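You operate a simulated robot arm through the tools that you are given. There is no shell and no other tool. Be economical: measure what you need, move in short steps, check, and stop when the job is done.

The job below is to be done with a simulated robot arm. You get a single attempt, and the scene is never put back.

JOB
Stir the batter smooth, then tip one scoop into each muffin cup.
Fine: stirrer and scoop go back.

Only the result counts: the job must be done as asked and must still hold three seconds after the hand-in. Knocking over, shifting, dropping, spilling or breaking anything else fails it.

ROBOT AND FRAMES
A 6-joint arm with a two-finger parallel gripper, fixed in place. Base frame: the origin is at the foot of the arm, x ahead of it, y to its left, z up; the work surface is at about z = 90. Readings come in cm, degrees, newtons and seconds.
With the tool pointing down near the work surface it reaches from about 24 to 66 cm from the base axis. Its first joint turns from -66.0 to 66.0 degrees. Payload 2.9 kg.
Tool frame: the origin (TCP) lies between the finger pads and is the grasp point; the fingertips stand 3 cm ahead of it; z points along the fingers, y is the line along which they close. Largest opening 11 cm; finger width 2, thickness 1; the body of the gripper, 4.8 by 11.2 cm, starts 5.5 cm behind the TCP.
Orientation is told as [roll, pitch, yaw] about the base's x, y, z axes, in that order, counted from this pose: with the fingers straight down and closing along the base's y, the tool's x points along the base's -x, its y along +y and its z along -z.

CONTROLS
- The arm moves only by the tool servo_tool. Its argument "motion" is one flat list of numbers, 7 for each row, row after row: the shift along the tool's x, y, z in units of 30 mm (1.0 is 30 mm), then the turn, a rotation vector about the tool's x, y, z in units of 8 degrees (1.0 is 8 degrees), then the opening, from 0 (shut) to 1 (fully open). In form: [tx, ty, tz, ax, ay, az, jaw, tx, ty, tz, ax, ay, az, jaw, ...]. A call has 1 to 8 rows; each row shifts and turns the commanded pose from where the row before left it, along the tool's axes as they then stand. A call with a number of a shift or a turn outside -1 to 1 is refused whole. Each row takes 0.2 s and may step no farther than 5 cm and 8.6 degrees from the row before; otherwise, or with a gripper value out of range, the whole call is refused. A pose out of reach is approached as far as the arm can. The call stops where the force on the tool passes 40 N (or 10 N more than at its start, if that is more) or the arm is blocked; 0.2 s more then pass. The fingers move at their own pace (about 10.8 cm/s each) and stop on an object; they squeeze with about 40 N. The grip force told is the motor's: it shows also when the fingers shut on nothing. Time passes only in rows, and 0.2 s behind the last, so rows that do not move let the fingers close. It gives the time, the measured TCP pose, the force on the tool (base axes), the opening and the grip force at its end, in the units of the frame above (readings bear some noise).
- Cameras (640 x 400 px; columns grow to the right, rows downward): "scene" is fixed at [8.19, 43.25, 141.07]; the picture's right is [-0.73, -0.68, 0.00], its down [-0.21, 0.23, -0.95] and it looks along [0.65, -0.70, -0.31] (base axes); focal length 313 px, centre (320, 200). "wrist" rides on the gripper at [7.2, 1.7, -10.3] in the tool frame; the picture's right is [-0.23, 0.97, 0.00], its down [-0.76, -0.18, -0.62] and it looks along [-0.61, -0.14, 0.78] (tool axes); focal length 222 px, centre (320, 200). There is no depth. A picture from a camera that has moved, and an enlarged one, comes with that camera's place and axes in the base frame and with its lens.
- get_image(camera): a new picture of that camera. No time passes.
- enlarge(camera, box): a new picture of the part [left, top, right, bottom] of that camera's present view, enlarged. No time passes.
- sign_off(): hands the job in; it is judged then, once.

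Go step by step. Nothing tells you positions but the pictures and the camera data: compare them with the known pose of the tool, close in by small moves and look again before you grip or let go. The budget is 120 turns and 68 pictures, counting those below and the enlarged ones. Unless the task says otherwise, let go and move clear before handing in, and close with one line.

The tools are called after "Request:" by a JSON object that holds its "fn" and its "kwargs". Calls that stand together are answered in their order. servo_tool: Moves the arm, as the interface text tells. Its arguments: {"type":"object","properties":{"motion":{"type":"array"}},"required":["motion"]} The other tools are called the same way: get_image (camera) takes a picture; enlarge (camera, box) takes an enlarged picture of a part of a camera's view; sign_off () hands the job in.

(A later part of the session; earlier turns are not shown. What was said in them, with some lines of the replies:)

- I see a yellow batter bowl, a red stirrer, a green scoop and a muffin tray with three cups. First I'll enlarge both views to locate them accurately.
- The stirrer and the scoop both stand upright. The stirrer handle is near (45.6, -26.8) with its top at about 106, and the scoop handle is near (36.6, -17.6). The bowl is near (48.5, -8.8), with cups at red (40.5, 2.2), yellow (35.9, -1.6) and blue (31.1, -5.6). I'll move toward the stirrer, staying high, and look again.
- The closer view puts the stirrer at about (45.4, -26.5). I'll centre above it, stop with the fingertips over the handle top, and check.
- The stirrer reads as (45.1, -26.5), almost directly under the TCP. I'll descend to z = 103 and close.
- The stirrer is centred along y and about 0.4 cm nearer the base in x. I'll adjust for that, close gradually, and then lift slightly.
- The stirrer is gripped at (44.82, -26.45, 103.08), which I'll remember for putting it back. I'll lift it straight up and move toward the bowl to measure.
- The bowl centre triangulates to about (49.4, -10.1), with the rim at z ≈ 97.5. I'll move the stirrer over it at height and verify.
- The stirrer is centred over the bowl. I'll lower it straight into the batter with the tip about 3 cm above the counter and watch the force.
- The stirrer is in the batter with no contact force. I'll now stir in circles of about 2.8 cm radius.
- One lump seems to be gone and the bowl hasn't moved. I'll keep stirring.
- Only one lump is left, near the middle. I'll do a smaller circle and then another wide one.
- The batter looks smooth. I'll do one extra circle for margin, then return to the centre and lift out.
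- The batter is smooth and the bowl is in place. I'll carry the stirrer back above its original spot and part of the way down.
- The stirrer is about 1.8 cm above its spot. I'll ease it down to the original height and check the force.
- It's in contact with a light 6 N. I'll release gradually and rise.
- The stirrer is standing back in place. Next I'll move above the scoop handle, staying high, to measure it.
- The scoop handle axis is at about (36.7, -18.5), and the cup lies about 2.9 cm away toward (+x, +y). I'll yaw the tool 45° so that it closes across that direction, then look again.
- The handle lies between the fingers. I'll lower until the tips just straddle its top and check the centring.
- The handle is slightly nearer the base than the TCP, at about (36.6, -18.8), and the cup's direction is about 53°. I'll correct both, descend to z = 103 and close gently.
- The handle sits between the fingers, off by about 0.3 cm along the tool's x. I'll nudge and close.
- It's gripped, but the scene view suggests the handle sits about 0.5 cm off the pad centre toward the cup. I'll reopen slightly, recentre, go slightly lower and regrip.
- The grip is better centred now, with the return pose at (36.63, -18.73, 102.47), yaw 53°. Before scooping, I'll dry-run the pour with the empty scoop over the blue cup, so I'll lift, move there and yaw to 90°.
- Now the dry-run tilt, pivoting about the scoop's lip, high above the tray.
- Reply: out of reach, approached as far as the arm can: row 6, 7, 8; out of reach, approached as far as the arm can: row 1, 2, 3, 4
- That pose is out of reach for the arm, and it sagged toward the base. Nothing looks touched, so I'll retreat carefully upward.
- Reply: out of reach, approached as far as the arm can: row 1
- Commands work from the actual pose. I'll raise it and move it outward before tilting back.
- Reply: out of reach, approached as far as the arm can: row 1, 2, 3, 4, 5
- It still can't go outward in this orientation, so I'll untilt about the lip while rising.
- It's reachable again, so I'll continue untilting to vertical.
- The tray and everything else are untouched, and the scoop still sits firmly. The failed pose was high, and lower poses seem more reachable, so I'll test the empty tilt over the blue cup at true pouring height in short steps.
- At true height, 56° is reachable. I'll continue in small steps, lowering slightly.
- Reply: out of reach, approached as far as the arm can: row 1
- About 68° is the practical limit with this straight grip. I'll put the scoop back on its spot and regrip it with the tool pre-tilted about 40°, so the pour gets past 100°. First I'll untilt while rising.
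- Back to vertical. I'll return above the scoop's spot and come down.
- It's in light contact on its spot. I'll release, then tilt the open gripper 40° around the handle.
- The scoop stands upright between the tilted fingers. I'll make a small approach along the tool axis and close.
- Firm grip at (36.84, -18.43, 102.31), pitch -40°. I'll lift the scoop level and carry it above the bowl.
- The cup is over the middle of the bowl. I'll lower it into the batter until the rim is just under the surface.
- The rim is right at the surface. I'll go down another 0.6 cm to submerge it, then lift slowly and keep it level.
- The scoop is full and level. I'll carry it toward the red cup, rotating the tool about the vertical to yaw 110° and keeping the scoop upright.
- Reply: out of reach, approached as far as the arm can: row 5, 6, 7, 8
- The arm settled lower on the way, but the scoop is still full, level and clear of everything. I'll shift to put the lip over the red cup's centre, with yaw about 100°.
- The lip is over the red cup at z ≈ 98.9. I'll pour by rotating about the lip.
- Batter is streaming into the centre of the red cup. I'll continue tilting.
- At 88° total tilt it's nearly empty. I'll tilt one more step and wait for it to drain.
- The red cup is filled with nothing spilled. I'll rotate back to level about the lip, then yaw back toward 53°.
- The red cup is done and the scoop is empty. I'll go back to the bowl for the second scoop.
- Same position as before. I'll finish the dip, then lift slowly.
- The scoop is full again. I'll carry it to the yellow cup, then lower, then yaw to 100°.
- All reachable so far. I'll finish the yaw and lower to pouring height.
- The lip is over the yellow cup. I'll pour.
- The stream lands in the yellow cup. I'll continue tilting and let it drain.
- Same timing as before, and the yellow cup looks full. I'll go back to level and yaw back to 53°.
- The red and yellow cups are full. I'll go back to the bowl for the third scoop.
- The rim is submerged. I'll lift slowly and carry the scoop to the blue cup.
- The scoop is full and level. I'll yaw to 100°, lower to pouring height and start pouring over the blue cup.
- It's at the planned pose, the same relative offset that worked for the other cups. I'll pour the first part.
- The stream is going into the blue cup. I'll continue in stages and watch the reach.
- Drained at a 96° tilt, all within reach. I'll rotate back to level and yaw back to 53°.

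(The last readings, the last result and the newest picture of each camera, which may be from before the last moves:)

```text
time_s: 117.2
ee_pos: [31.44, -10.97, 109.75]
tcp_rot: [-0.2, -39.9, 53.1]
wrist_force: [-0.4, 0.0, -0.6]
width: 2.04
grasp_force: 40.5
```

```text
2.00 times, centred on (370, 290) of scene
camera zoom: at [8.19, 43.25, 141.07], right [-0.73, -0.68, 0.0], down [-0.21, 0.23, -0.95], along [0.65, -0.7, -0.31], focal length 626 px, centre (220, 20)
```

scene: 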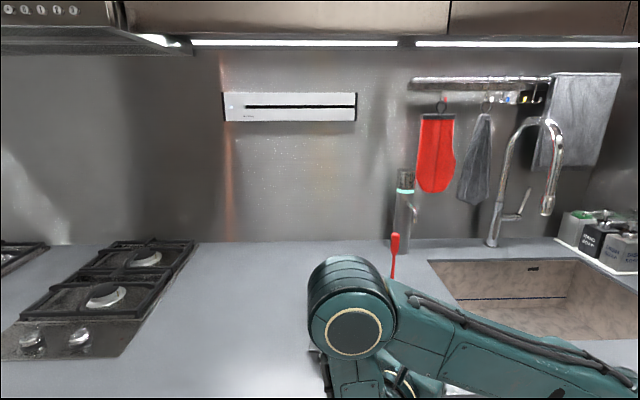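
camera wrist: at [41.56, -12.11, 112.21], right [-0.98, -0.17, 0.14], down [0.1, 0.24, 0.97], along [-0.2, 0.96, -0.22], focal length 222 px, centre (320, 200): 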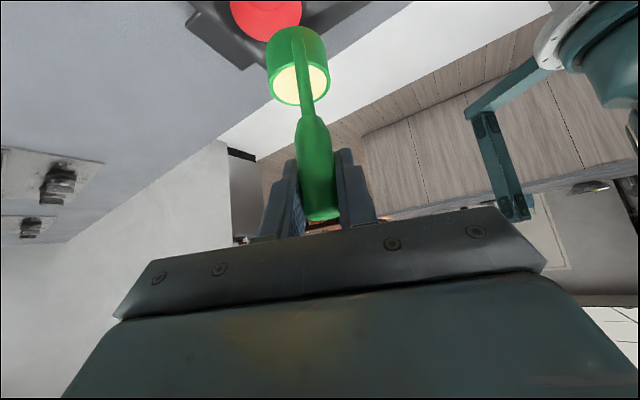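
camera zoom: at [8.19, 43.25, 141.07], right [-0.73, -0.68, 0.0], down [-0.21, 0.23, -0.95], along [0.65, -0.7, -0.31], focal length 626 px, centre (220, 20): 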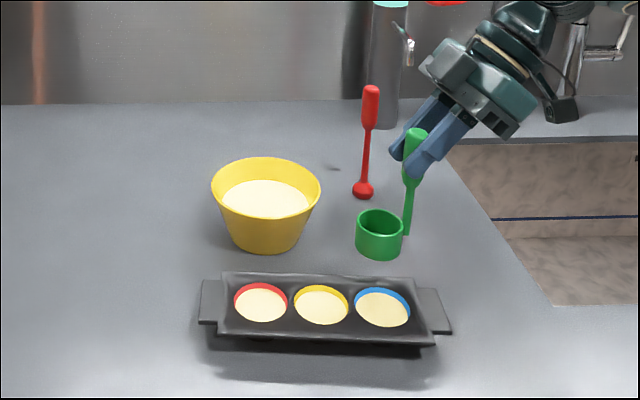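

All three cups are full. I'll return the scoop to its spot at (36.84, -18.43) and lower it to just above the counter.

Request:
{"fn": "servo_tool", "kwargs": {"motion": [0.173, -0.733, -0.145, 0, 0, 0, 0, 0.173, -0.733, -0.145, 0, 0, 0, 0, 0.173, -0.733, -0.145, 0, 0, 0, 0, 0.173, -0.733, -0.145, 0, 0, 0, 0, 0.429, 0, 0.511, 0, 0, 0, 0, 0.429, 0, 0.511, 0, 0, 0, 0, 0.3, 0, 0.357, 0, 0, 0, 0, 0, 0, 0, 0, 0, 0, 0]}}

```text
time_s: 119.0
ee_pos: [36.79, -18.58, 104.42]
tcp_rot: [-0.2, -39.9, 53.3]
wrist_force: [0.0, -0.7, 0.4]
width: 2.06
grasp_force: 40.3
```

2 cm to go. I'll ease it down with a tiny position correction.

Request:
{"fn": "servo_tool", "kwargs": {"motion": [0.1, 0, 0.18, 0, 0, 0, 0, 0.12, 0, 0.145, 0, 0, 0, 0, 0.1, 0, 0.12, 0, 0, 0, 0, 0.06, 0, 0.072, 0, 0, 0, 0, 0, 0, 0, 0, 0, 0, 0]}}

Request:
{"fn": "enlarge", "kwargs": {"camera": "scene", "box": [340, 200, 460, 330]}}

```text
time_s: 120.2
ee_pos: [36.84, -18.42, 102.53]
tcp_rot: [-0.5, -39.9, 53.4]
wrist_force: [-3.0, -0.2, 13.2]
width: 2.01
grasp_force: 39.9
```

```text
3.08 times, centred on (400, 265) of scene
camera zoom: at [8.17, 43.26, 141.07], right [-0.73, -0.68, 0.0], down [-0.21, 0.23, -0.95], along [0.65, -0.7, -0.31], focal length 963 px, centre (74, 0)
```

zoom: 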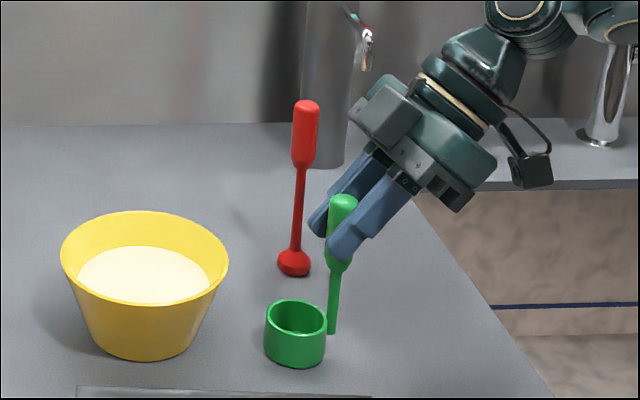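

It's touching down, but it sits about 0.6 cm toward the bowl compared with where it stood originally. I'll lift slightly, shift it back, and set it down.

Request:
{"fn": "servo_tool", "kwargs": {"motion": [-0.15, 0, -0.18, 0, 0, 0, 0, 0.16, 0, -0.135, 0, 0, 0, 0, 0.07, 0, 0.085, 0, 0, 0, 0, 0.05, 0, 0.06, 0, 0, 0, 0, 0, 0, 0, 0, 0, 0, 0]}}

```text
time_s: 121.4
ee_pos: [36.38, -18.92, 102.4]
tcp_rot: [-0.2, -39.7, 53.2]
wrist_force: [0.0, -0.5, 0.0]
width: 2.04
grasp_force: 39.8
```

No contact yet, so I'll lower a touch more.

Request:
{"fn": "servo_tool", "kwargs": {"motion": [0.02, 0, 0.025, 0, 0, 0, 0, 0.02, 0, 0.025, 0, 0, 0, 0, 0, 0, 0, 0, 0, 0, 0]}}

```text
time_s: 122.2
ee_pos: [36.37, -18.88, 102.48]
tcp_rot: [-0.4, -39.9, 53.3]
wrist_force: [-1.8, 0.9, 15.8]
width: 2.04
grasp_force: 40.2
```

In contact. I'll release gradually and back the gripper straight out along its axis.

Request:
{"fn": "servo_tool", "kwargs": {"motion": [0, 0, 0, 0, 0, 0, 0.19, 0, 0, 0, 0, 0, 0, 0.22, 0, 0, 0, 0, 0, 0, 0.3, 0, 0, 0, 0, 0, 0, 0.45, 0, 0, 0, 0, 0, 0, 0.55, 0, 0, 0, 0, 0, 0, 0.55]}}

Request:
{"fn": "enlarge", "kwargs": {"camera": "scene", "box": [340, 200, 460, 330]}}

```text
time_s: 123.6
ee_pos: [36.33, -18.8, 102.4]
tcp_rot: [-0.3, -39.9, 53.2]
wrist_force: [-0.4, -0.6, -0.1]
width: 6.06
grasp_force: 0.0
```

```text
3.08 times, centred on (400, 265) of scene
camera zoom: at [8.19, 43.25, 141.07], right [-0.73, -0.68, 0.0], down [-0.21, 0.23, -0.95], along [0.65, -0.7, -0.31], focal length 963 px, centre (74, 0)
```

zoom: 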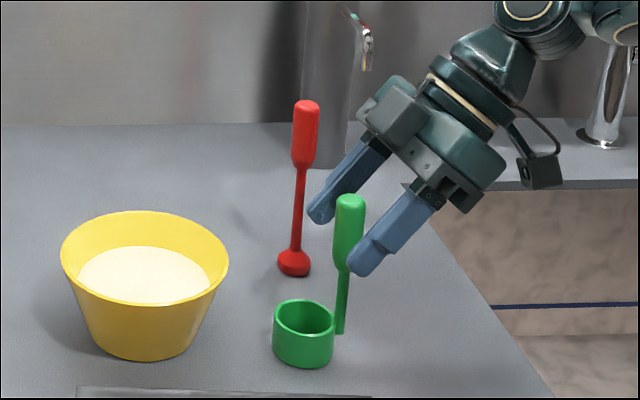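

The scoop stands where it was originally. I'll back the gripper out along its axis and up, then take a last look.

Request:
{"fn": "servo_tool", "kwargs": {"motion": [0, 0, -0.5, 0, 0, 0, 0.55, 0, 0, -0.8, 0, 0, 0, 0.55, 0, 0, -0.8, 0, 0, 0, 0.55, 0, 0, -0.8, 0, 0, 0, 0.55, -0.4, 0, -0.6, 0, 0, 0, 0.55, -0.5, 0, -0.6, 0, 0, 0, 0.55]}}

Request:
{"fn": "enlarge", "kwargs": {"camera": "scene", "box": [270, 190, 470, 390]}}

```text
time_s: 125.0
ee_pos: [32.88, -23.44, 113.63]
tcp_rot: [-0.1, -39.8, 53.0]
wrist_force: [0.3, 0.7, 0.1]
width: 6.04
grasp_force: 0.1
```

```text
2.00 times, centred on (370, 290) of scene
camera zoom: at [8.19, 43.25, 141.07], right [-0.73, -0.68, 0.0], down [-0.21, 0.23, -0.95], along [0.65, -0.7, -0.31], focal length 626 px, centre (220, 20)
```

zoom: 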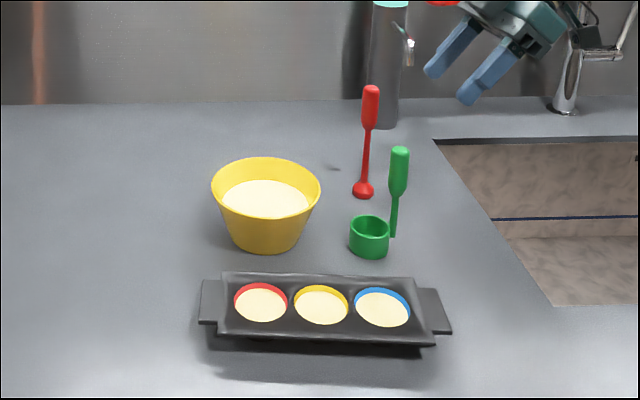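

The batter is smooth, all three cups are filled, and the stirrer and scoop stand back in their places with the gripper clear. I'm handing in.

Request:
{"fn": "sign_off", "kwargs": {}}

```text
The job is handed in.
```

I stirred the batter smooth, tipped one scoop into each of the three muffin cups, and stood the stirrer and scoop back on their spots. I saw no spills, and nothing else was moved.
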